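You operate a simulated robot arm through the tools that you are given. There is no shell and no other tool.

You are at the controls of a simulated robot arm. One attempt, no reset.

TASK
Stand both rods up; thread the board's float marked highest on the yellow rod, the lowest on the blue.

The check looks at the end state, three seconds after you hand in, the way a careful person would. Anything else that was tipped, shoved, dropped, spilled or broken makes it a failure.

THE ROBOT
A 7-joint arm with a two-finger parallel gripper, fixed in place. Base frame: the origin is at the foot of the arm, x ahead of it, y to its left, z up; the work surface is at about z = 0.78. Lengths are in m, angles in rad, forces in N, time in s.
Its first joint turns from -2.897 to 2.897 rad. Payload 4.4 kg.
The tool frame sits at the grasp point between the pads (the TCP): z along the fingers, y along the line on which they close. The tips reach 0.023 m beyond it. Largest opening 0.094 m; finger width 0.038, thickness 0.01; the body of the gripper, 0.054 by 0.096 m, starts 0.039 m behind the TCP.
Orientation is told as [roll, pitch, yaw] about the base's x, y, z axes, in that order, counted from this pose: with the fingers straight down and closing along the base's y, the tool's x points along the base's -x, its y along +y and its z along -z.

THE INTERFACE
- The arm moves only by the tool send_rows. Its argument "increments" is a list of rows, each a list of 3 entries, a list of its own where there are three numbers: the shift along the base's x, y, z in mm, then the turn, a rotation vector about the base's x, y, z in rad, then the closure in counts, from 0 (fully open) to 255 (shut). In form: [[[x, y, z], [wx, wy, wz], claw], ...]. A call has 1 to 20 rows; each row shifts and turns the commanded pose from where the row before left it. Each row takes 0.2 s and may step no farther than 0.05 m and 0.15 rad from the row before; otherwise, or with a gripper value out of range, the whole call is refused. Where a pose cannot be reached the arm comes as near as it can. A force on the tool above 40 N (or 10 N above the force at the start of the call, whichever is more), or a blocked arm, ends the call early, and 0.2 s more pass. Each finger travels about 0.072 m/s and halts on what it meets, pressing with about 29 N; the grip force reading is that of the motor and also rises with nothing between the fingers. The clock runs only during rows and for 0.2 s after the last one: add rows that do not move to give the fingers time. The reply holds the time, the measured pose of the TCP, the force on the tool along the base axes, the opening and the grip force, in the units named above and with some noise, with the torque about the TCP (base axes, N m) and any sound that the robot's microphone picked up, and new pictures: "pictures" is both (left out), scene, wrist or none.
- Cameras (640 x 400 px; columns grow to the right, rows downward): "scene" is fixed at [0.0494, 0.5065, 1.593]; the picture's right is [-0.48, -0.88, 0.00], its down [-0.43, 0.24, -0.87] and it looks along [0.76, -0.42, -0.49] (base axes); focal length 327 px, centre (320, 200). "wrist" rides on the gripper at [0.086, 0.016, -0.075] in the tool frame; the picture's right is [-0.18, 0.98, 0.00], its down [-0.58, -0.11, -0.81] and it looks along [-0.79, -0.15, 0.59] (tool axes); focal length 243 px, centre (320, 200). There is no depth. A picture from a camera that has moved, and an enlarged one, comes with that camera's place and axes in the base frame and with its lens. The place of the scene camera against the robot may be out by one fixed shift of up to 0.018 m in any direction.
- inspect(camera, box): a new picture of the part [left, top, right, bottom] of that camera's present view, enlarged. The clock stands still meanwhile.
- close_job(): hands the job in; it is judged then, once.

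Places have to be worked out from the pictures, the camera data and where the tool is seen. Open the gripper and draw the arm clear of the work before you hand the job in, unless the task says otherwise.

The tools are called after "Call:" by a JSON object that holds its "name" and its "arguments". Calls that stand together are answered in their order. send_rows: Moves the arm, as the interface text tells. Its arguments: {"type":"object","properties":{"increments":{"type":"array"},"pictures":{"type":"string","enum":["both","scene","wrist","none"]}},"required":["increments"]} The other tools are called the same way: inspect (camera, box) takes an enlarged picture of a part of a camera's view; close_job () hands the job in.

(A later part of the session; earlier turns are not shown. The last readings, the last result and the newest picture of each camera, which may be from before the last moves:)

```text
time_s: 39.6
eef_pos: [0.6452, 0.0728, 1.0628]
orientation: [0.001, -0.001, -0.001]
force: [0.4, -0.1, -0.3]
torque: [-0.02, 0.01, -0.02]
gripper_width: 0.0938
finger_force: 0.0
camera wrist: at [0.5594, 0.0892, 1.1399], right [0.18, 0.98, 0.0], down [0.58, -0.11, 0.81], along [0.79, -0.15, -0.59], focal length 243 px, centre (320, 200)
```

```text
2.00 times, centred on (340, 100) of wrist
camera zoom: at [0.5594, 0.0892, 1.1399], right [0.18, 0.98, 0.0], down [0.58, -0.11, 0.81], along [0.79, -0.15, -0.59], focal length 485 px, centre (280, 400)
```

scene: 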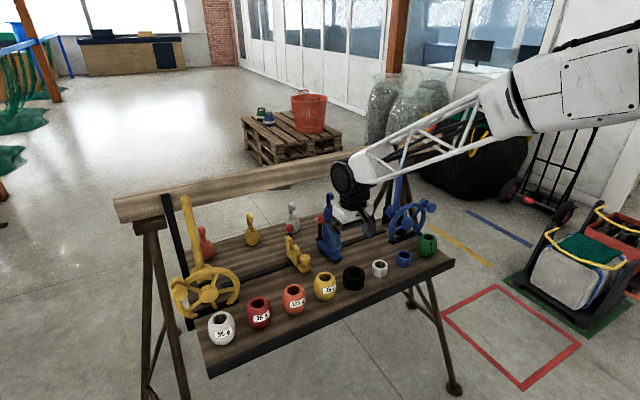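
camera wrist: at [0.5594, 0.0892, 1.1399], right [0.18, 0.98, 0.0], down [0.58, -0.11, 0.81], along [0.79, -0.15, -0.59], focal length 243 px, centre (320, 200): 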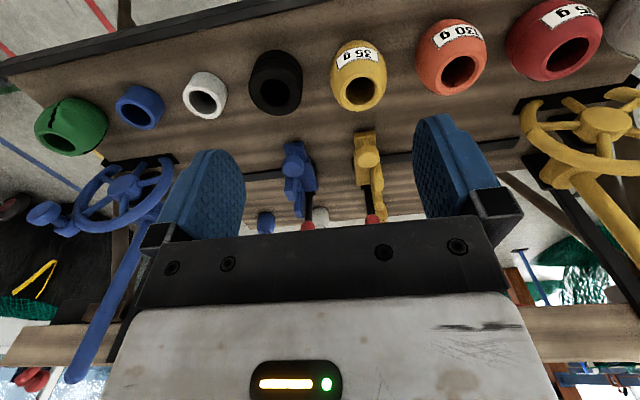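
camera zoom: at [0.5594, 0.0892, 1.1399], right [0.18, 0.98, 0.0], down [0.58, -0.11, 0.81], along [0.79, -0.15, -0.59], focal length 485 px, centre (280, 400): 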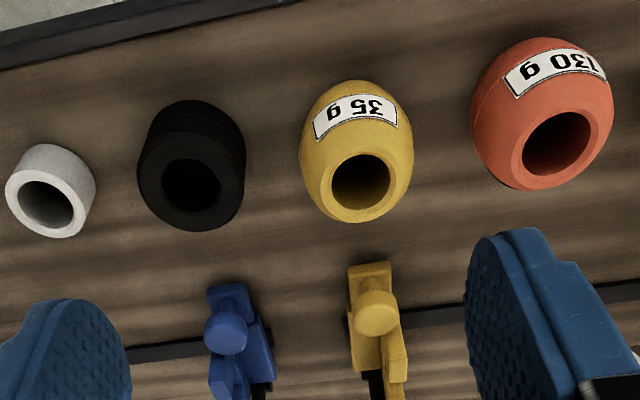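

Both rods stand. The floats I need are the 35 g one near (0.723, 0.108) and the 130 g one near (0.722, 0.218), with tops near z≈0.86. A straight-down grasp would put the palm over the rod tip and force a long drop. So I'll grip with the tool leaned back about 45° (body toward the robot) and lower deeper. I'll take that lean now in front of the 35 g float.

Call:
{"name": "send_rows", "arguments": {"increments": [[[-7.5, 5.8, -19], [0, -0.1333, 0], 0], [[-7.5, 5.8, -19], [0, -0.1333, 0], 0], [[-7.5, 5.8, -19], [0, -0.1333, 0], 0], [[-7.5, 5.8, -19], [0, -0.1333, 0], 0], [[-7.5, 5.8, -19], [0, -0.1333, 0], 0], [[-7.5, 5.8, -18], [0, -0.1333, 0], 0], [[0, 0, 0], [0, 0, 0], 0]], "pictures": "both"}}

Call:
{"name": "inspect", "arguments": {"camera": "scene", "box": [260, 160, 440, 310]}}

Call:
{"name": "inspect", "arguments": {"camera": "wrist", "box": [150, 0, 490, 210]}}

```text
time_s: 41.2
eef_pos: [0.603, 0.1016, 0.9317]
orientation: [-0.012, -0.764, 0.008]
force: [-0.2, 0.0, 2.3]
torque: [0.01, 0.09, 0.01]
gripper_width: 0.0939
finger_force: 0.1
camera wrist: at [0.4887, 0.1168, 0.9255], right [0.13, 0.98, 0.12], down [-0.14, -0.1, 0.99], along [0.98, -0.15, 0.12], focal length 243 px, centre (320, 200)
```

scene: 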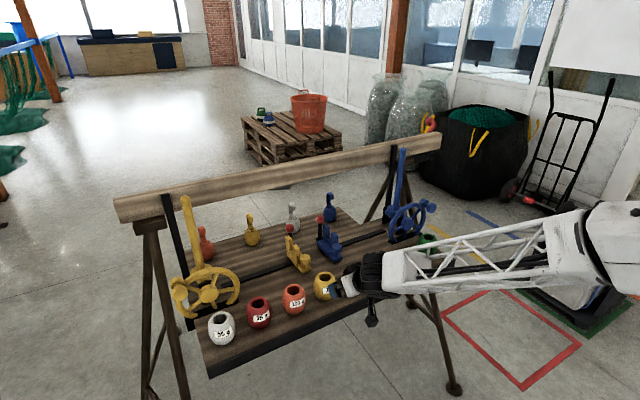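
wrist: 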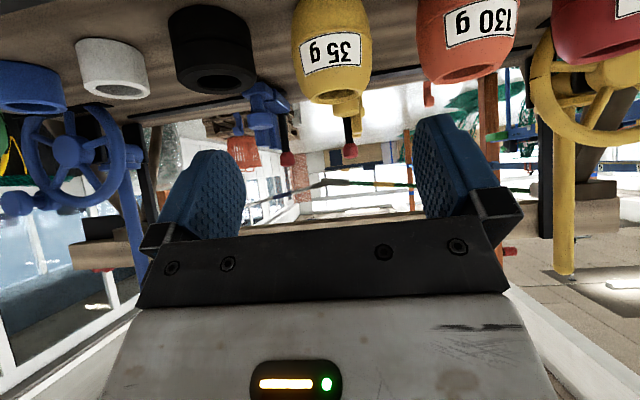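

```text
2.67 times, centred on (350, 235) of scene
camera zoom: at [0.0494, 0.5065, 1.593], right [-0.48, -0.88, 0.0], down [-0.43, 0.24, -0.87], along [0.76, -0.42, -0.49], focal length 872 px, centre (240, 107)
```

zoom: 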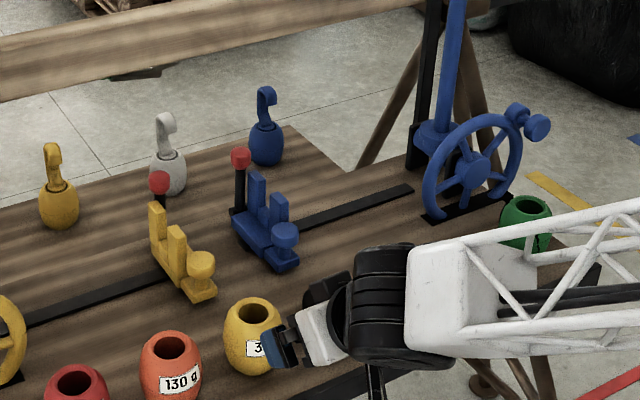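

```text
1.88 times, centred on (320, 105) of wrist
camera zoom: at [0.4887, 0.1168, 0.9255], right [0.13, 0.98, 0.12], down [-0.14, -0.1, 0.99], along [0.98, -0.15, 0.12], focal length 457 px, centre (320, 379)
```

zoom: 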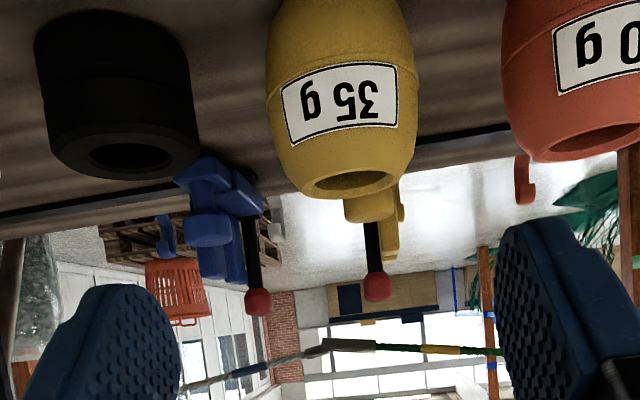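

The pose hadn't fully settled: z is 18 mm below the command and pitch is −0.764. I'll wait a moment to see whether it converges or is at a limit.

Call:
{"name": "send_rows", "arguments": {"increments": [[[0, 0, 0], [0, 0, 0], 0], [[0, 0, 0], [0, 0, 0], 0], [[0, 0, 0], [0, 0, 0], 0]], "pictures": "none"}}

```text
time_s: 42.0
eef_pos: [0.6015, 0.0991, 0.9531]
orientation: [-0.001, -0.799, 0.0]
force: [-0.4, 1.1, -0.4]
torque: [-0.02, -0.01, 0.0]
gripper_width: 0.0942
finger_force: 0.0
```

It does converge, so lean −0.8 is reachable. I'll take a fresh picture to refine the float's position and size.

Call:
{"name": "inspect", "arguments": {"camera": "wrist", "box": [150, 0, 490, 210]}}

Call:
{"name": "inspect", "arguments": {"camera": "scene", "box": [280, 240, 400, 320]}}

```text
1.88 times, centred on (320, 105) of wrist
camera zoom: at [0.488, 0.1165, 0.9432], right [0.13, 0.98, 0.13], down [-0.17, -0.11, 0.98], along [0.98, -0.15, 0.16], focal length 457 px, centre (320, 379)
```

zoom: 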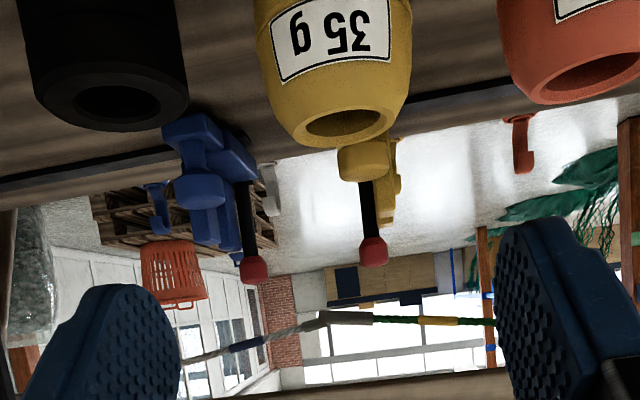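

```text
5.00 times, centred on (340, 280) of scene
camera zoom: at [0.0494, 0.5065, 1.593], right [-0.48, -0.88, 0.0], down [-0.43, 0.24, -0.87], along [0.76, -0.42, -0.49], focal length 1634 px, centre (220, -200)
```

zoom: 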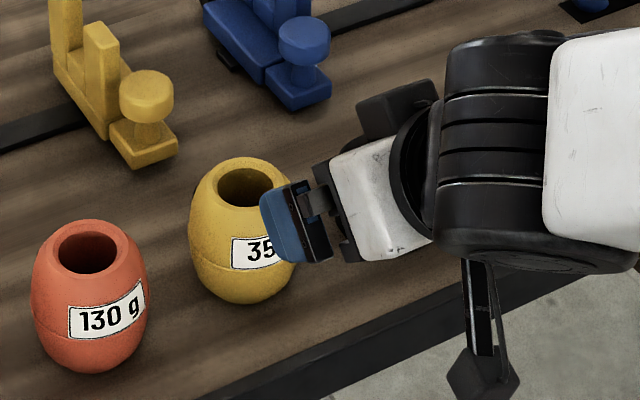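

The hole top refines to (0.7226, 0.108, 0.860), with a diameter of about 0.077 and a height of about 0.08. I'll move in along the approach line with the fingers straddling the 35 g float, and stop before closing.

Call:
{"name": "send_rows", "arguments": {"increments": [[[22, 4, -25], [0, 0, 0], 0], [[22, 4, -25], [0, 0, 0], 0], [[23, 1, -25], [0, 0, 0], 0], [[23, 0, -25], [0, 0, 0], 0], [[0, 0, 0], [0, 0, 0], 0], [[0, 0, 0], [0, 0, 0], 0]], "pictures": "both"}}

Call:
{"name": "inspect", "arguments": {"camera": "scene", "box": [260, 230, 400, 330]}}

Call:
{"name": "inspect", "arguments": {"camera": "wrist", "box": [120, 30, 520, 260]}}

```text
time_s: 43.4
eef_pos: [0.6936, 0.1076, 0.8522]
orientation: [0.0, -0.799, 0.0]
force: [0.1, 0.2, 0.2]
torque: [0.01, 0.01, -0.02]
gripper_width: 0.0938
finger_force: 0.1
camera wrist: at [0.5802, 0.1249, 0.8424], right [0.13, 0.98, 0.13], down [-0.17, -0.11, 0.98], along [0.98, -0.15, 0.16], focal length 243 px, centre (320, 200)
```

scene: 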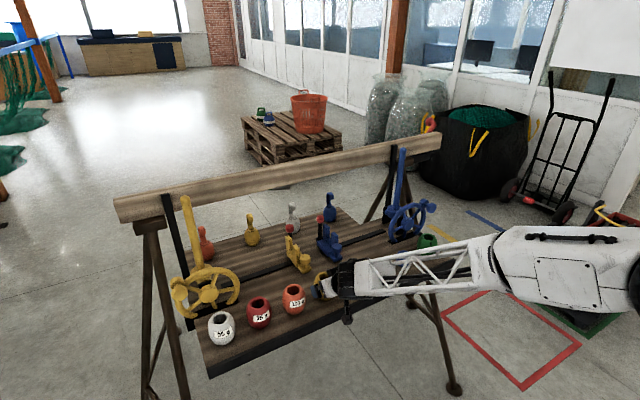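
wrist: 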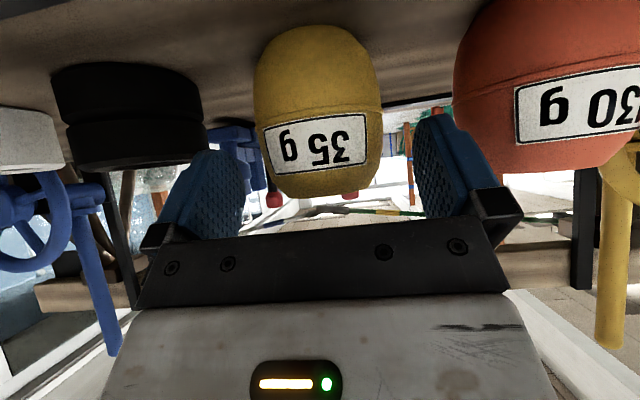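

```text
4.00 times, centred on (330, 280) of scene
camera zoom: at [0.0494, 0.5065, 1.593], right [-0.48, -0.88, 0.0], down [-0.43, 0.24, -0.87], along [0.76, -0.42, -0.49], focal length 1307 px, centre (280, -120)
```

zoom: 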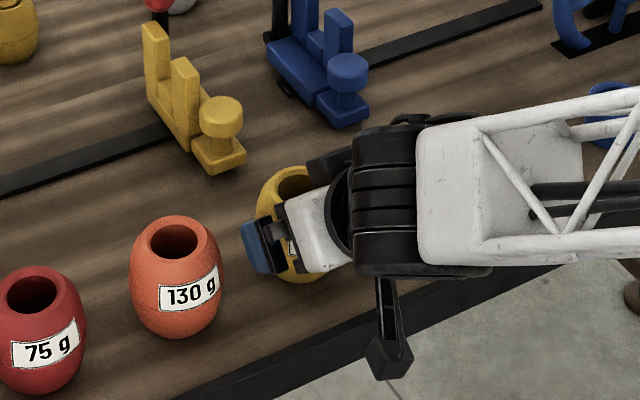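

```text
1.60 times, centred on (320, 145) of wrist
camera zoom: at [0.5802, 0.1249, 0.8424], right [0.13, 0.98, 0.13], down [-0.17, -0.11, 0.98], along [0.98, -0.15, 0.16], focal length 388 px, centre (320, 288)
```

zoom: 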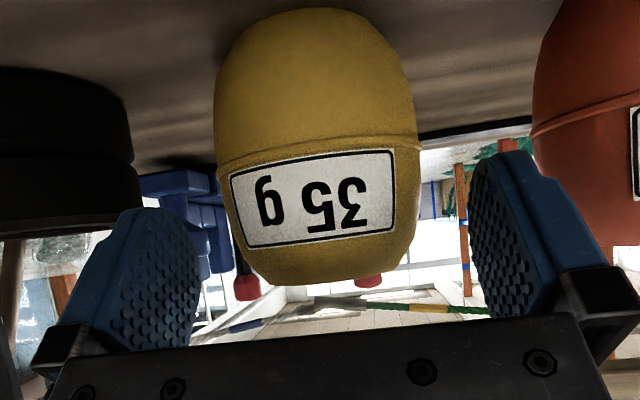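

The equator seam is at z≈0.82, as expected, and y is centred. I'll do the final advance and close.

Call:
{"name": "send_rows", "arguments": {"increments": [[[10, 0, -12], [0, 0, 0], 0], [[10, 0, -12], [0, 0, 0], 0], [[0, 0, 0], [0, 0, 0], 0], [[0, 0, 0], [0, 0, 0], 60], [[0, 0, 0], [0, 0, 0], 120], [[0, 0, 0], [0, 0, 0], 255], [[0, 0, 0], [0, 0, 0], 255]], "pictures": "both"}}

Call:
{"name": "inspect", "arguments": {"camera": "wrist", "box": [120, 30, 520, 260]}}

Call:
{"name": "inspect", "arguments": {"camera": "scene", "box": [260, 230, 400, 330]}}

```text
time_s: 45.0
eef_pos: [0.713, 0.109, 0.8298]
orientation: [0.0, -0.8, 0.0]
force: [0.2, -1.1, 1.1]
torque: [0.0, -0.04, 0.0]
gripper_width: 0.071
finger_force: 28.6
camera wrist: at [0.5992, 0.1257, 0.8198], right [0.13, 0.98, 0.13], down [-0.17, -0.11, 0.98], along [0.98, -0.15, 0.16], focal length 243 px, centre (320, 200)
```

scene: 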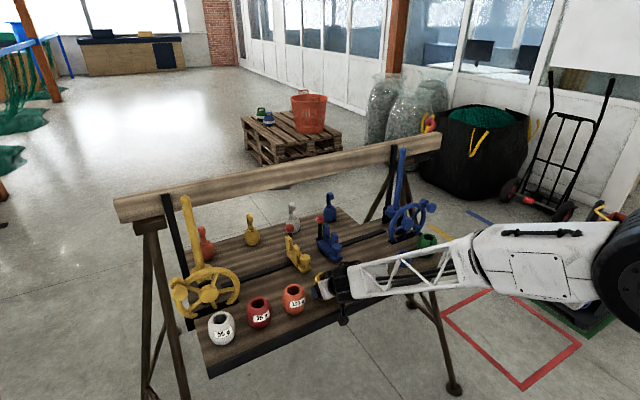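
wrist: 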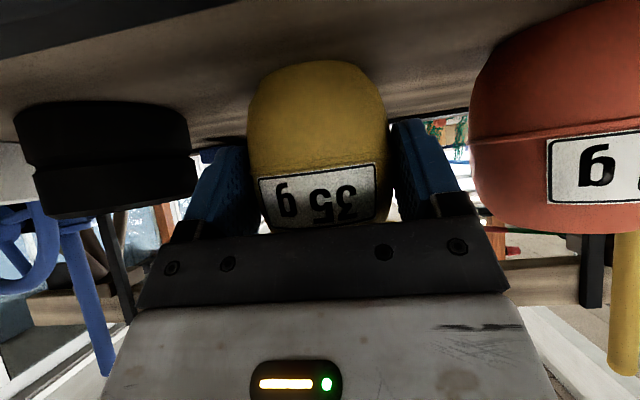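

```text
1.60 times, centred on (320, 145) of wrist
camera zoom: at [0.5992, 0.1257, 0.8198], right [0.13, 0.98, 0.13], down [-0.17, -0.11, 0.98], along [0.98, -0.15, 0.16], focal length 388 px, centre (320, 288)
```

zoom: 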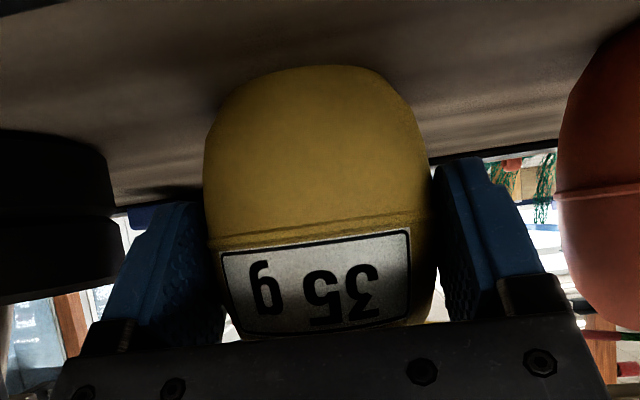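

```text
4.00 times, centred on (330, 280) of scene
camera zoom: at [0.0494, 0.5065, 1.593], right [-0.48, -0.88, 0.0], down [-0.43, 0.24, -0.87], along [0.76, -0.42, -0.49], focal length 1307 px, centre (280, -120)
```

zoom: 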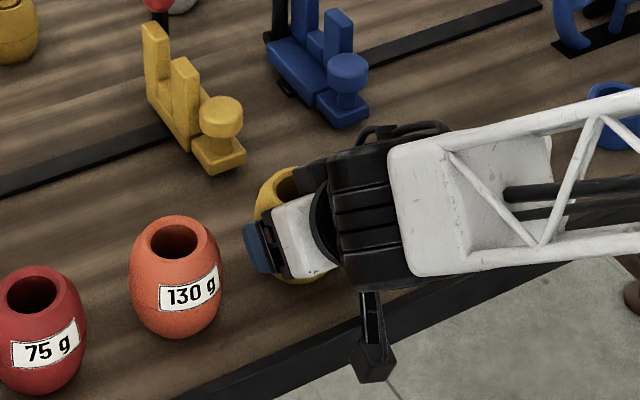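

The float is gripped with the opening at 0.071 m and 28.6 N. I'll lift it straight up and check that it stays upright.

Call:
{"name": "send_rows", "arguments": {"increments": [[[0, 0, 15], [0, 0, 0], 255], [[0, 0, 25], [0, 0, 0], 255], [[0, 0, 40], [0, 0, 0], 255], [[0, 0, 40], [0, 0, 0], 255], [[0, 0, 0], [0, 0, 0], 255], [[0, 0, 0], [0, 0, 0], 255]], "pictures": "both"}}

Call:
{"name": "inspect", "arguments": {"camera": "wrist", "box": [120, 30, 520, 260]}}

Call:
{"name": "inspect", "arguments": {"camera": "scene", "box": [260, 190, 400, 290]}}

```text
time_s: 46.4
eef_pos: [0.7136, 0.1127, 0.9484]
orientation: [0.002, -0.802, 0.001]
force: [-0.4, 0.7, -1.2]
torque: [0.01, -0.01, 0.02]
gripper_width: 0.0706
finger_force: 28.8
camera wrist: at [0.6003, 0.1293, 0.9384], right [0.13, 0.98, 0.13], down [-0.17, -0.11, 0.98], along [0.98, -0.15, 0.16], focal length 243 px, centre (320, 200)
```

scene: 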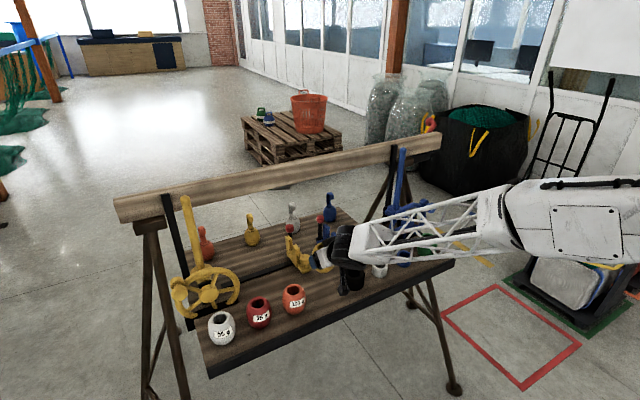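
wrist: 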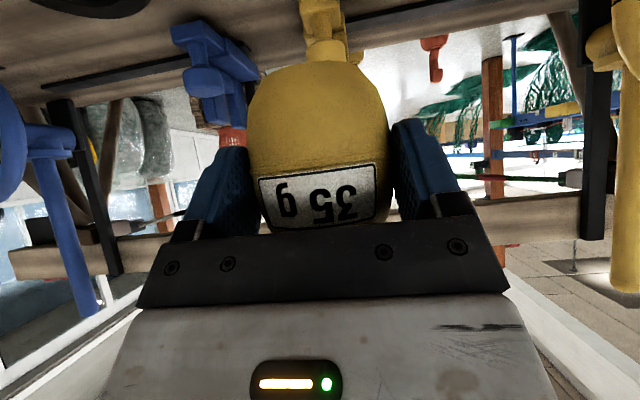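

```text
1.60 times, centred on (320, 145) of wrist
camera zoom: at [0.6003, 0.1293, 0.9384], right [0.13, 0.98, 0.13], down [-0.17, -0.11, 0.98], along [0.98, -0.15, 0.16], focal length 388 px, centre (320, 288)
```

zoom: 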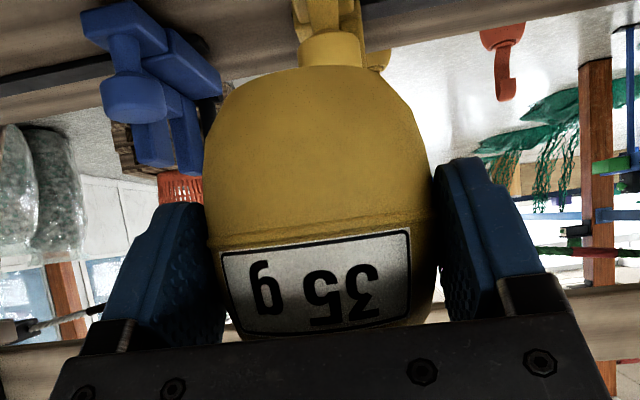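

```text
4.00 times, centred on (330, 240) of scene
camera zoom: at [0.0494, 0.5065, 1.593], right [-0.48, -0.88, 0.0], down [-0.43, 0.24, -0.87], along [0.76, -0.42, -0.49], focal length 1307 px, centre (280, 40)
```

zoom: 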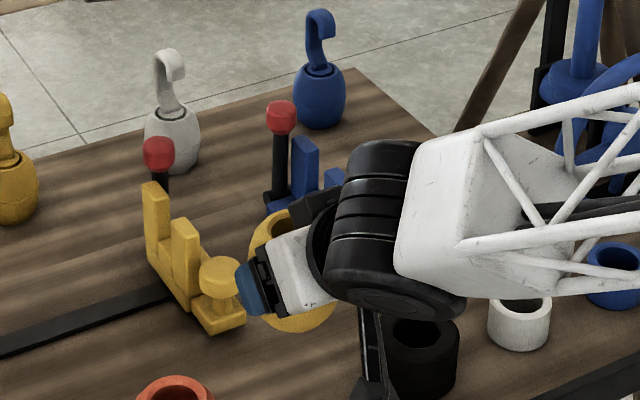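

The float is rigidly held and upright, with its centre offset about (+0.0096, 0, −0.0098) from the TCP. From the scene view the blue tip is near (0.92, −0.34, 1.14). I'll rise above tip height and move beside the blue rod, where I can measure it with the wrist camera.

Call:
{"name": "send_rows", "arguments": {"increments": [[[0, -5, 45], [0, 0, 0], 255], [[0, -10, 45], [0, 0, 0], 255], [[0, -10, 45], [0, 0, 0], 255], [[0, -10, 45], [0, 0, 0], 255], [[0, -10, 45], [0, 0, 0], 255], [[0, -30, 35], [0, 0, 0], 255], [[0, -45, 0], [0, 0, 0], 255], [[0, -45, 0], [0, 0, 0], 255], [[5, -45, 0], [0, 0, 0], 255], [[5, -45, 0], [0, 0, 0], 255], [[5, -45, 0], [0, 0, 0], 255], [[5, -40, 0], [0, 0, 0], 255], [[0, 0, 0], [0, 0, 0], 255], [[0, 0, 0], [0, 0, 0], 255]], "pictures": "both"}}

Call:
{"name": "inspect", "arguments": {"camera": "wrist", "box": [0, 20, 400, 260]}}

```text
time_s: 49.4
eef_pos: [0.7319, -0.2283, 1.2093]
orientation: [-0.001, -0.799, -0.001]
force: [0.0, 0.6, -1.9]
torque: [0.02, 0.02, 0.02]
gripper_width: 0.0707
finger_force: 29.1
camera wrist: at [0.6185, -0.2118, 1.1998], right [0.13, 0.98, 0.13], down [-0.17, -0.11, 0.98], along [0.98, -0.15, 0.16], focal length 243 px, centre (320, 200)
```

scene: 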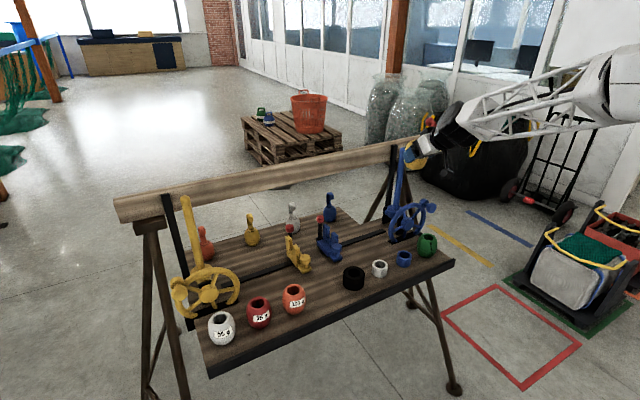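
wrist: 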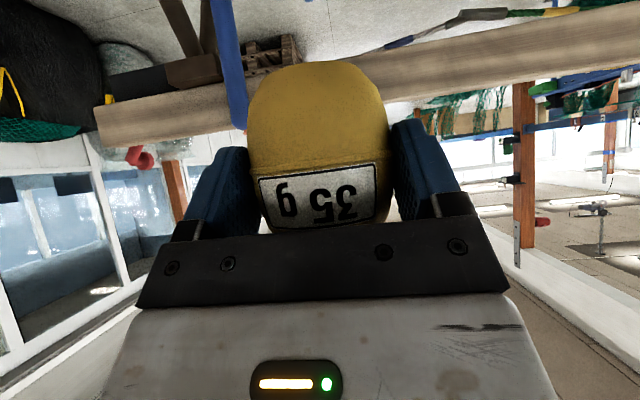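

```text
1.60 times, centred on (200, 140) of wrist
camera zoom: at [0.6185, -0.2118, 1.1998], right [0.13, 0.98, 0.13], down [-0.17, -0.11, 0.98], along [0.98, -0.15, 0.16], focal length 388 px, centre (512, 296)
```

zoom: 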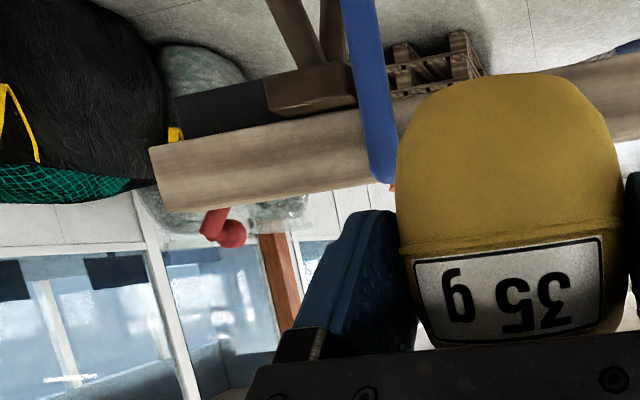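

The blue tip shows left of the float, giving a ray x = 0.6185 + 0.988·(−0.2118−y)/0.4426 and z≈1.142. I'll move to the other side in y, staying well in front of the rod, to triangulate.

Call:
{"name": "send_rows", "arguments": {"increments": [[[0, -45, 0], [0, 0, 0], 255], [[0, -45, 0], [0, 0, 0], 255], [[0, -45, 0], [0, 0, 0], 255], [[0, -45, 0], [0, 0, 0], 255], [[0, -40, 0], [0, 0, 0], 255], [[0, 0, 0], [0, 0, 0], 255], [[0, 0, 0], [0, 0, 0], 255]], "pictures": "both"}}

Call:
{"name": "inspect", "arguments": {"camera": "wrist", "box": [240, 20, 640, 260]}}

```text
time_s: 51.0
eef_pos: [0.7297, -0.4473, 1.2107]
orientation: [0.0, -0.8, 0.0]
force: [-0.8, -0.4, -1.0]
torque: [0.04, 0.02, 0.05]
gripper_width: 0.0707
finger_force: 29.0
camera wrist: at [0.6159, -0.4312, 1.1999], right [0.13, 0.98, 0.13], down [-0.17, -0.11, 0.98], along [0.98, -0.15, 0.16], focal length 243 px, centre (320, 200)
```

scene: 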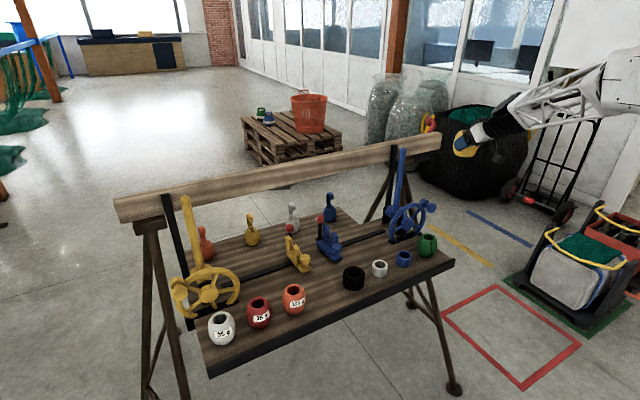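
wrist: 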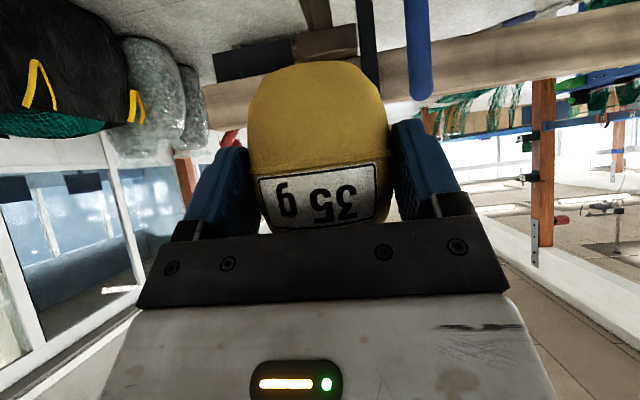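

```text
1.60 times, centred on (440, 140) of wrist
camera zoom: at [0.6159, -0.4312, 1.1999], right [0.13, 0.98, 0.13], down [-0.17, -0.11, 0.98], along [0.98, -0.15, 0.16], focal length 388 px, centre (128, 296)
```

zoom: 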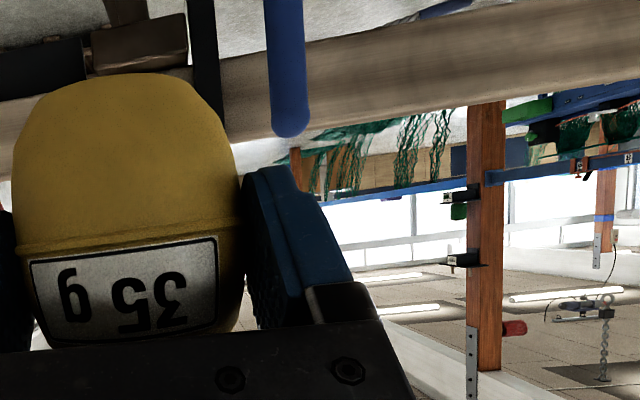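

Triangulation gives the blue rod at about (0.919, −0.346) with the tip near z≈1.145, but the hub view suggested y≈−0.338. I'll line the TCP up with the rod in y while still in front of it, so the lower rod shows above the float near the image centre and I can fix y precisely.

Call:
{"name": "send_rows", "arguments": {"increments": [[[0, 40, 0], [0, 0, 0], 255], [[0, 40, 0], [0, 0, 0], 255], [[0, 25, 0], [0, 0, 0], 255], [[0, 0, 0], [0, 0, 0], 255], [[0, 0, 0], [0, 0, 0], 255]], "pictures": "both"}}

Call:
{"name": "inspect", "arguments": {"camera": "wrist", "box": [240, 0, 400, 100]}}

Call:
{"name": "inspect", "arguments": {"camera": "scene", "box": [360, 110, 480, 190]}}

```text
time_s: 52.2
eef_pos: [0.7291, -0.3442, 1.209]
orientation: [0.0, -0.799, 0.002]
force: [-0.8, 0.3, -2.2]
torque: [0.0, 0.02, 0.02]
gripper_width: 0.0706
finger_force: 29.4
camera wrist: at [0.6159, -0.3266, 1.1994], right [0.13, 0.98, 0.13], down [-0.17, -0.11, 0.98], along [0.98, -0.15, 0.16], focal length 243 px, centre (320, 200)
```

scene: 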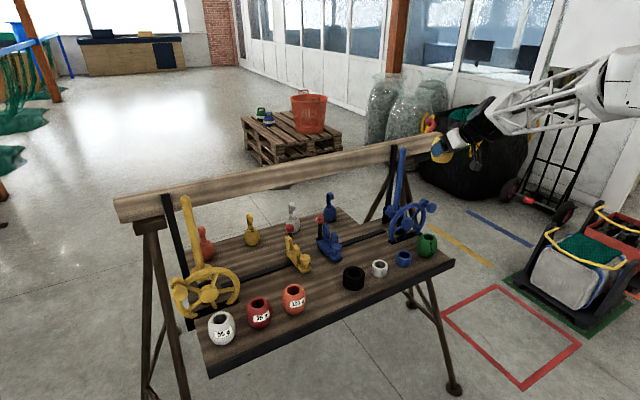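
wrist: 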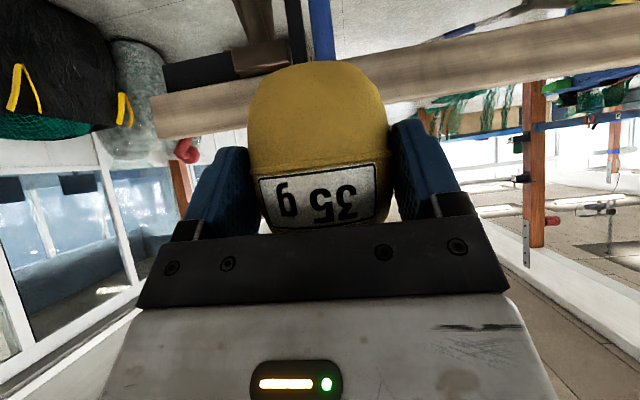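

```text
4.00 times, centred on (320, 50) of wrist
camera zoom: at [0.6159, -0.3266, 1.1994], right [0.13, 0.98, 0.13], down [-0.17, -0.11, 0.98], along [0.98, -0.15, 0.16], focal length 970 px, centre (320, 800)
```

zoom: 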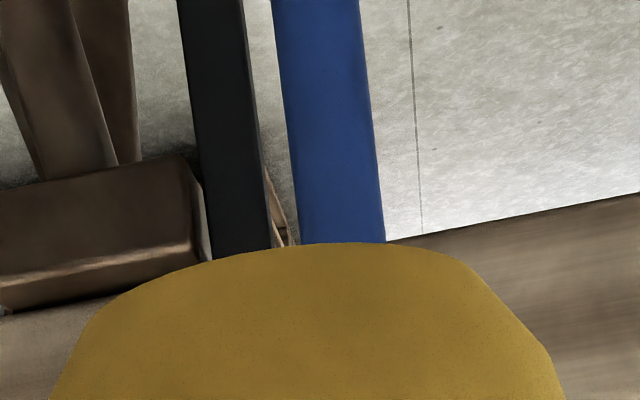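

```text
5.00 times, centred on (420, 150) of scene
camera zoom: at [0.0494, 0.5065, 1.593], right [-0.48, -0.88, 0.0], down [-0.43, 0.24, -0.87], along [0.76, -0.42, -0.49], focal length 1634 px, centre (-180, 450)
```

zoom: 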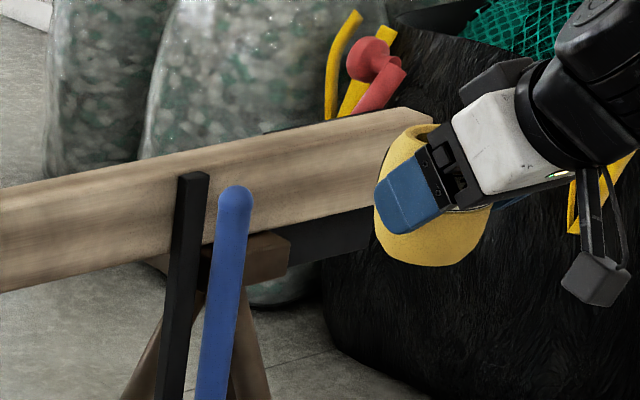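

The rod's y is now −0.344, matching the TCP, and its diameter is about 0.0245. With x≈0.919, I'll raise 15 mm and move forward until the float sits over the tip, then compare the alignment in the scene picture before lowering.

Call:
{"name": "send_rows", "arguments": {"increments": [[[10, 0, 15], [0, 0, 0], 255], [[35, 0, 3], [0, 0, 0], 255], [[35, 0, 0], [0, 0, 0], 255], [[35, 0, 0], [0, 0, 0], 255], [[35, 0, 0], [0, 0, 0], 255], [[27, 0, 0], [0, 0, 0], 255], [[0, 0, 0], [0, 0, 0], 255], [[0, 0, 0], [0, 0, 0], 255], [[0, 0, 0], [0, 0, 0], 255]], "pictures": "both"}}

Call:
{"name": "inspect", "arguments": {"camera": "scene", "box": [370, 120, 450, 180]}}

Call:
{"name": "inspect", "arguments": {"camera": "wrist", "box": [220, 0, 420, 130]}}

```text
time_s: 54.2
eef_pos: [0.91, -0.3433, 1.2227]
orientation: [-0.001, -0.8, 0.0]
force: [-0.1, -0.8, -1.7]
torque: [-0.03, 0.04, 0.0]
gripper_width: 0.0708
finger_force: 29.2
camera wrist: at [0.7957, -0.3272, 1.2134], right [0.13, 0.98, 0.13], down [-0.17, -0.11, 0.98], along [0.98, -0.15, 0.16], focal length 243 px, centre (320, 200)
```

scene: 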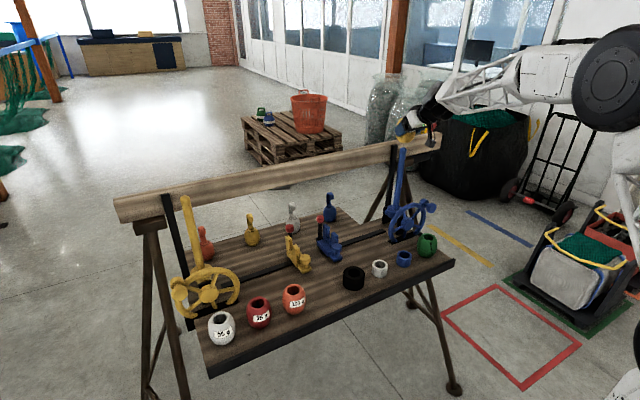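
wrist: 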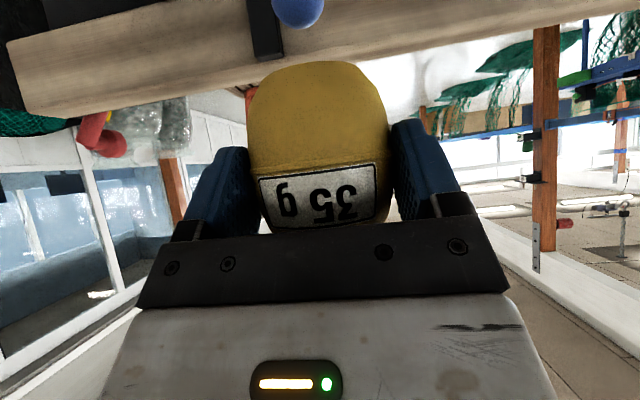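

```text
6.67 times, centred on (410, 150) of scene
camera zoom: at [0.0494, 0.5065, 1.593], right [-0.48, -0.88, 0.0], down [-0.43, 0.24, -0.87], along [0.76, -0.42, -0.49], focal length 2179 px, centre (-280, 533)
```

zoom: 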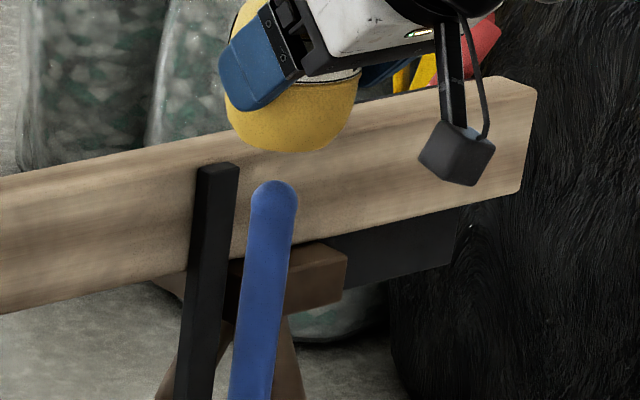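

```text
3.08 times, centred on (320, 65) of wrist
camera zoom: at [0.7957, -0.3272, 1.2134], right [0.13, 0.98, 0.13], down [-0.17, -0.11, 0.98], along [0.98, -0.15, 0.16], focal length 746 px, centre (320, 615)
```

zoom: 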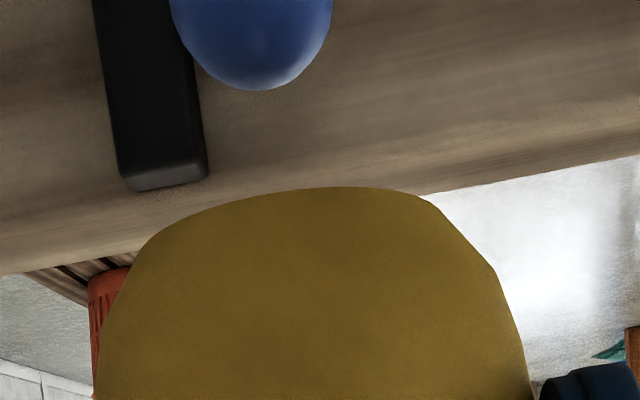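

The close wrist view puts the rod at (0.922, −0.345) and the float centre at (0.920, −0.343), well inside the roughly 6 mm clearance. Before lowering, I'll check the hardware on the upper side of the hand, which the rod will pass.

Call:
{"name": "inspect", "arguments": {"camera": "scene", "box": [390, 85, 470, 145]}}

```text
6.67 times, centred on (430, 115) of scene
camera zoom: at [0.0494, 0.5065, 1.593], right [-0.48, -0.88, 0.0], down [-0.43, 0.24, -0.87], along [0.76, -0.42, -0.49], focal length 2179 px, centre (-413, 767)
```

zoom: 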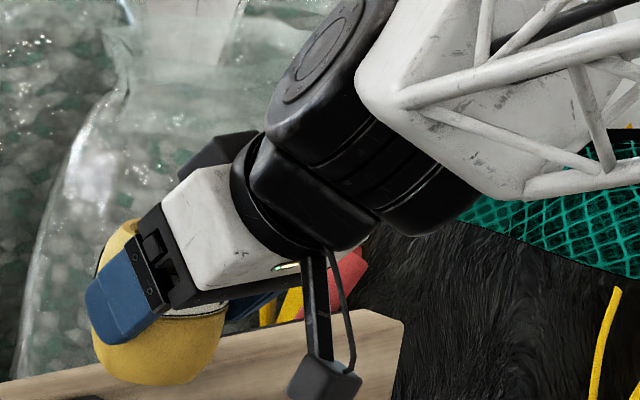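

The hand has a small dark box on its upper side that may pass close to the rod. I'll lower in stages: first just over the tip, down to TCP z≈1.11, watching forces. Then I'll check clearance before going deeper.

Call:
{"name": "send_rows", "arguments": {"increments": [[[-1.5, -1, -10], [0, 0, 0], 255], [[0, 0, -15], [0, 0, 0], 255], [[0, 0, -15], [0, 0, 0], 255], [[0, 0, -15], [0, 0, 0], 255], [[0, 0, 0], [0, 0, 0], 255]], "pictures": "both"}}

Call:
{"name": "inspect", "arguments": {"camera": "scene", "box": [380, 100, 460, 160]}}

Call:
{"name": "inspect", "arguments": {"camera": "wrist", "box": [220, 0, 420, 130]}}

```text
time_s: 55.4
eef_pos: [0.9072, -0.3446, 1.1704]
orientation: [0.001, -0.797, 0.0]
force: [0.8, 0.4, -1.3]
torque: [0.01, 0.02, -0.02]
gripper_width: 0.0707
finger_force: 28.4
camera wrist: at [0.7937, -0.3284, 1.1609], right [0.13, 0.98, 0.13], down [-0.17, -0.11, 0.98], along [0.98, -0.15, 0.16], focal length 243 px, centre (320, 200)
```

scene: 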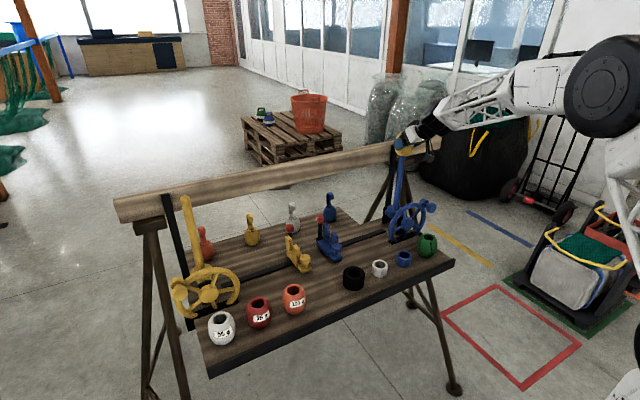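
wrist: 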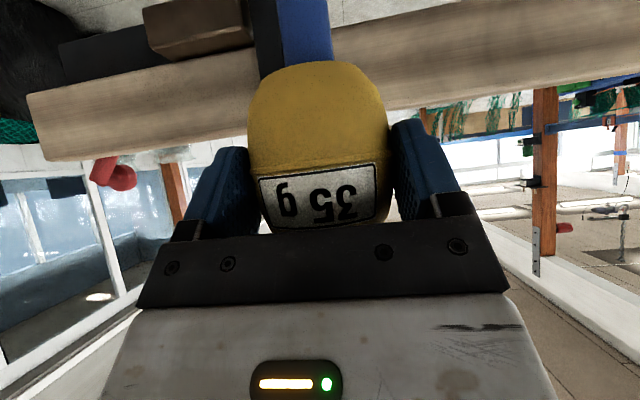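

```text
6.67 times, centred on (420, 130) of scene
camera zoom: at [0.0494, 0.5065, 1.593], right [-0.48, -0.88, 0.0], down [-0.43, 0.24, -0.87], along [0.76, -0.42, -0.49], focal length 2179 px, centre (-347, 667)
```

zoom: 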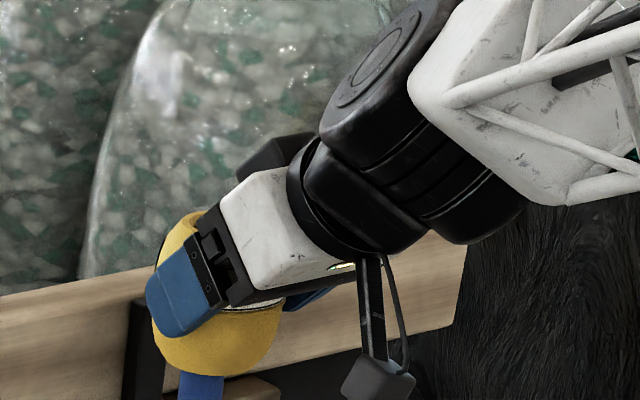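

```text
3.08 times, centred on (320, 65) of wrist
camera zoom: at [0.7937, -0.3284, 1.1609], right [0.13, 0.98, 0.13], down [-0.17, -0.11, 0.98], along [0.98, -0.15, 0.16], focal length 746 px, centre (320, 615)
```

zoom: 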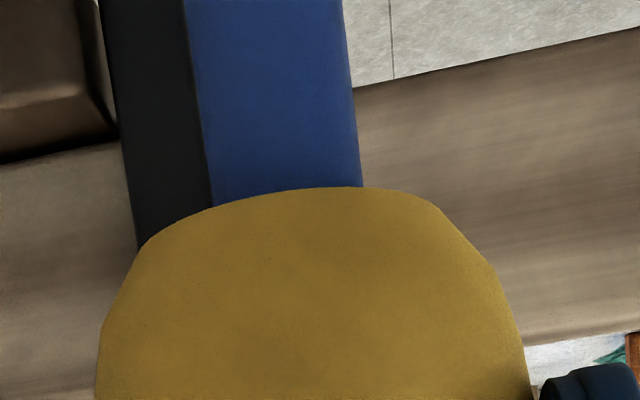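

The float is threaded over the tip with no contact force, and the rod is centred. I'll lower another 65 mm and recheck.

Call:
{"name": "send_rows", "arguments": {"increments": [[[0, 0, -20], [0, 0, 0], 255], [[0, 0, -20], [0, 0, 0], 255], [[0, 0, -20], [0, 0, 0], 255], [[0, 0, 0], [0, 0, 0], 255], [[0, 0, 0], [0, 0, 0], 255]], "pictures": "both"}}

Call:
{"name": "inspect", "arguments": {"camera": "scene", "box": [375, 110, 455, 170]}}

```text
time_s: 56.6
eef_pos: [0.9083, -0.3441, 1.111]
orientation: [0.0, -0.799, 0.001]
force: [0.0, -0.7, -1.4]
torque: [-0.01, 0.03, 0.01]
gripper_width: 0.071
finger_force: 29.8
camera wrist: at [0.7942, -0.3269, 1.1012], right [0.13, 0.98, 0.13], down [-0.17, -0.11, 0.98], along [0.98, -0.15, 0.16], focal length 243 px, centre (320, 200)
```

scene: 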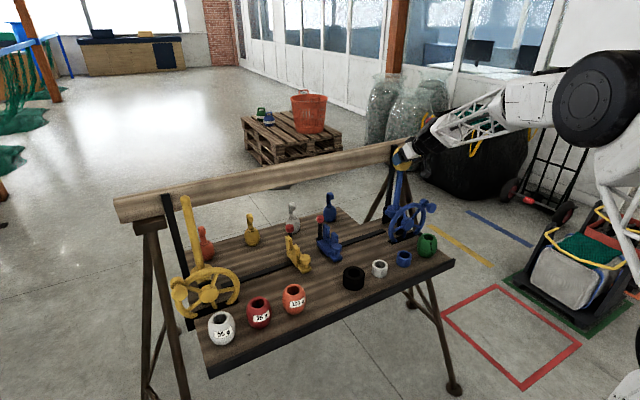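
wrist: 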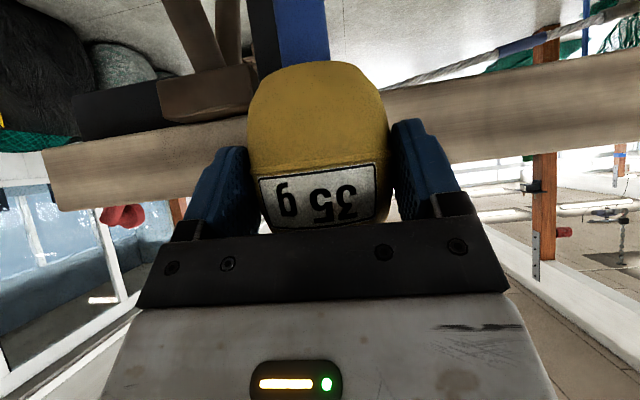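

```text
6.67 times, centred on (415, 140) of scene
camera zoom: at [0.0494, 0.5065, 1.593], right [-0.48, -0.88, 0.0], down [-0.43, 0.24, -0.87], along [0.76, -0.42, -0.49], focal length 2179 px, centre (-313, 600)
```

zoom: 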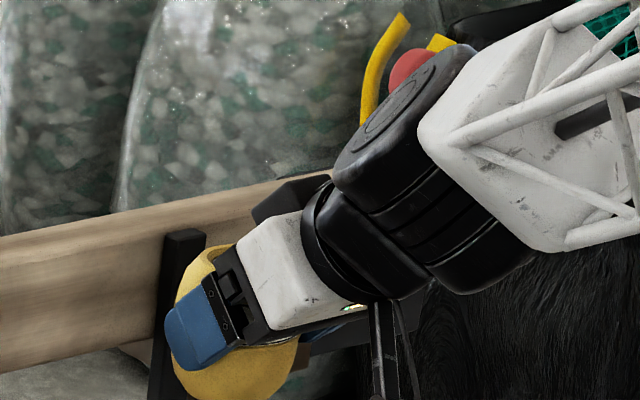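

Everything is still force-free, and the float's top is now level with the tip. By my estimate the upper box clears the rod by at least 9 mm, so I'll continue slowly in 8 mm rows and watch the force.

Call:
{"name": "send_rows", "arguments": {"increments": [[[0, 0, -8], [0, 0, 0], 255], [[0, 0, -8], [0, 0, 0], 255], [[0, 0, -8], [0, 0, 0], 255], [[0, 0, -8], [0, 0, 0], 255], [[0, 0, 0], [0, 0, 0], 255]], "pictures": "both"}}

Call:
{"name": "inspect", "arguments": {"camera": "scene", "box": [375, 120, 455, 180]}}

```text
time_s: 57.8
eef_pos: [0.9089, -0.3437, 1.0785]
orientation: [0.0, -0.799, 0.0]
force: [-0.4, 0.3, -0.8]
torque: [0.01, 0.0, 0.02]
gripper_width: 0.071
finger_force: 28.5
camera wrist: at [0.7944, -0.3271, 1.0694], right [0.13, 0.98, 0.13], down [-0.17, -0.11, 0.98], along [0.98, -0.15, 0.16], focal length 243 px, centre (320, 200)
```

scene: 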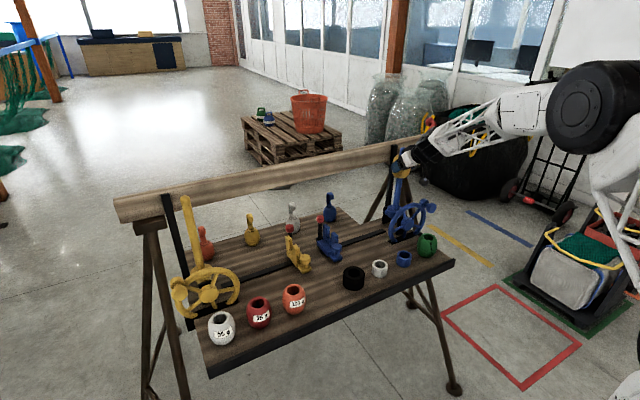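
wrist: 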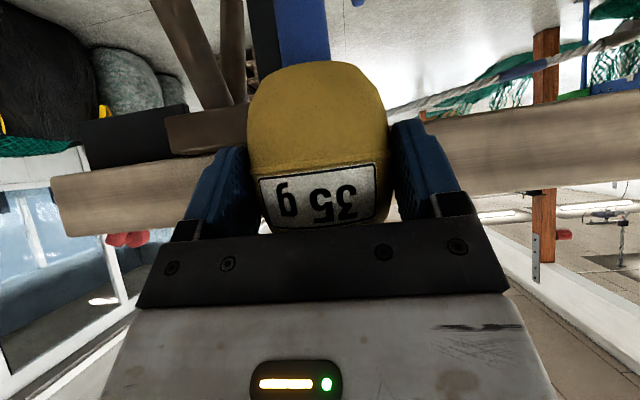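

```text
6.67 times, centred on (415, 150) of scene
camera zoom: at [0.0494, 0.5065, 1.593], right [-0.48, -0.88, 0.0], down [-0.43, 0.24, -0.87], along [0.76, -0.42, -0.49], focal length 2179 px, centre (-313, 533)
```

zoom: 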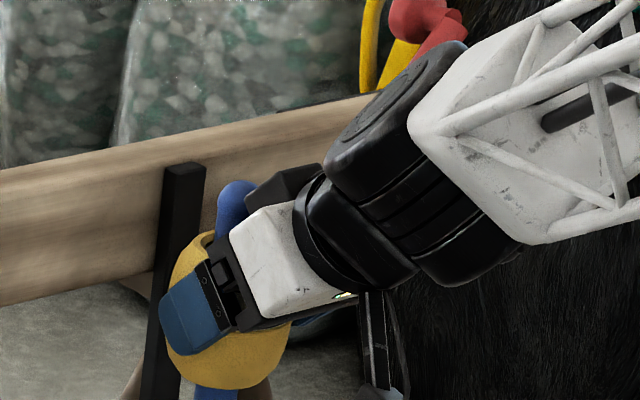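

The tip now shows past the hand with no force and the box is passing in front of the rod. I'll continue down in small rows.

Call:
{"name": "send_rows", "arguments": {"increments": [[[0, 0, -8], [0, 0, 0], 255], [[0, 0, -8], [0, 0, 0], 255], [[0, 0, -8], [0, 0, 0], 255], [[0, 0, -8], [0, 0, 0], 255], [[0, 0, 0], [0, 0, 0], 255]], "pictures": "scene"}}

Call:
{"name": "inspect", "arguments": {"camera": "scene", "box": [375, 130, 455, 190]}}

```text
time_s: 59.0
eef_pos: [0.9087, -0.3461, 1.0467]
orientation: [-0.001, -0.798, 0.001]
force: [-0.3, -0.2, -1.4]
torque: [-0.01, 0.0, -0.03]
gripper_width: 0.0709
finger_force: 28.6
```

scene: 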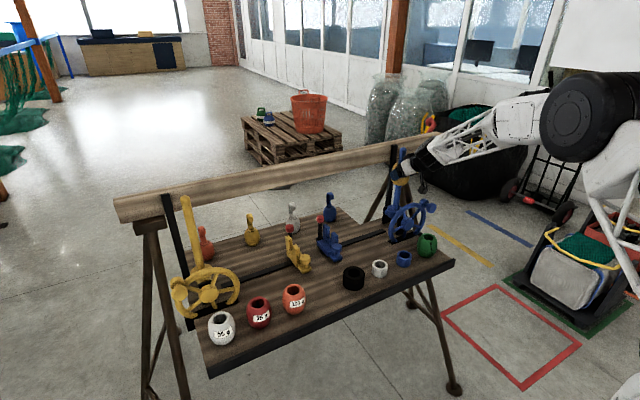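

```text
6.67 times, centred on (415, 160) of scene
camera zoom: at [0.0494, 0.5065, 1.593], right [-0.48, -0.88, 0.0], down [-0.43, 0.24, -0.87], along [0.76, -0.42, -0.49], focal length 2179 px, centre (-313, 467)
```

zoom: 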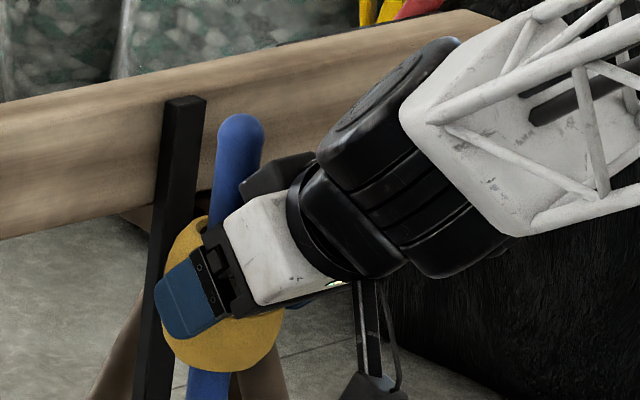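

The rod is clear of the hand. I'll lower further, watching the blue wheel and its knob as the camera stem comes down in front of them.

Call:
{"name": "send_rows", "arguments": {"increments": [[[0, 1, -10], [0, 0, 0], 255], [[0, 0, -10], [0, 0, 0], 255], [[0, 0, -10], [0, 0, 0], 255], [[0, 0, -10], [0, 0, 0], 255], [[0, 0, 0], [0, 0, 0], 255]], "pictures": "both"}}

Call:
{"name": "inspect", "arguments": {"camera": "scene", "box": [375, 140, 455, 250]}}

Call:
{"name": "inspect", "arguments": {"camera": "wrist", "box": [160, 0, 480, 200]}}

```text
time_s: 60.2
eef_pos: [0.9093, -0.3453, 1.0077]
orientation: [0.0, -0.8, -0.001]
force: [-0.2, -0.3, -1.9]
torque: [0.0, 0.0, -0.03]
gripper_width: 0.0708
finger_force: 29.0
camera wrist: at [0.7953, -0.3276, 0.9968], right [0.13, 0.98, 0.13], down [-0.17, -0.11, 0.98], along [0.98, -0.15, 0.16], focal length 243 px, centre (320, 200)
```

scene: 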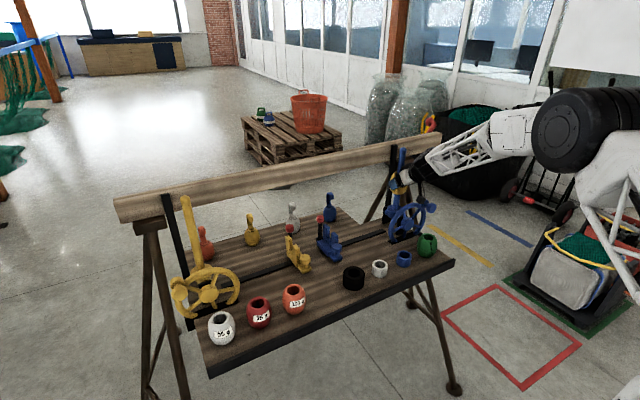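
wrist: 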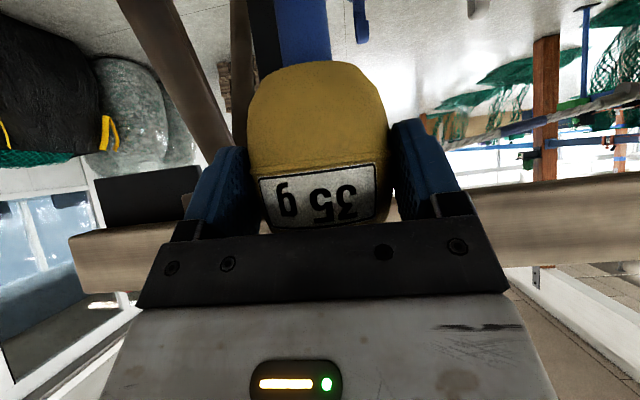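

```text
3.64 times, centred on (415, 195) of scene
camera zoom: at [0.0494, 0.5065, 1.593], right [-0.48, -0.88, 0.0], down [-0.43, 0.24, -0.87], along [0.76, -0.42, -0.49], focal length 1188 px, centre (-26, 218)
```

zoom: 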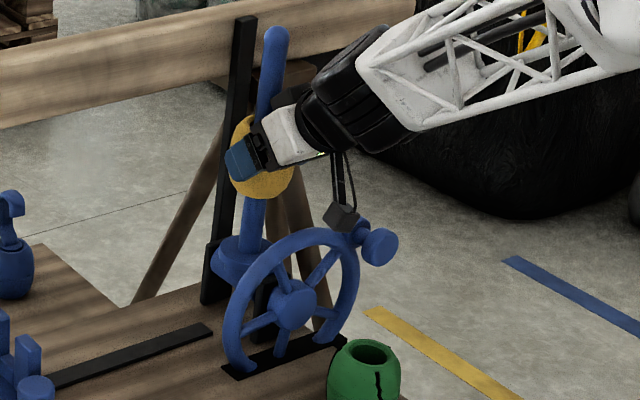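

```text
2.00 times, centred on (320, 100) of wrist
camera zoom: at [0.7953, -0.3276, 0.9968], right [0.13, 0.98, 0.13], down [-0.17, -0.11, 0.98], along [0.98, -0.15, 0.16], focal length 485 px, centre (320, 400)
```

zoom: 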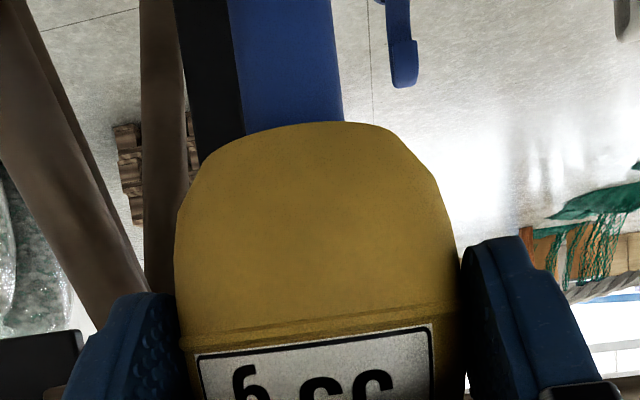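

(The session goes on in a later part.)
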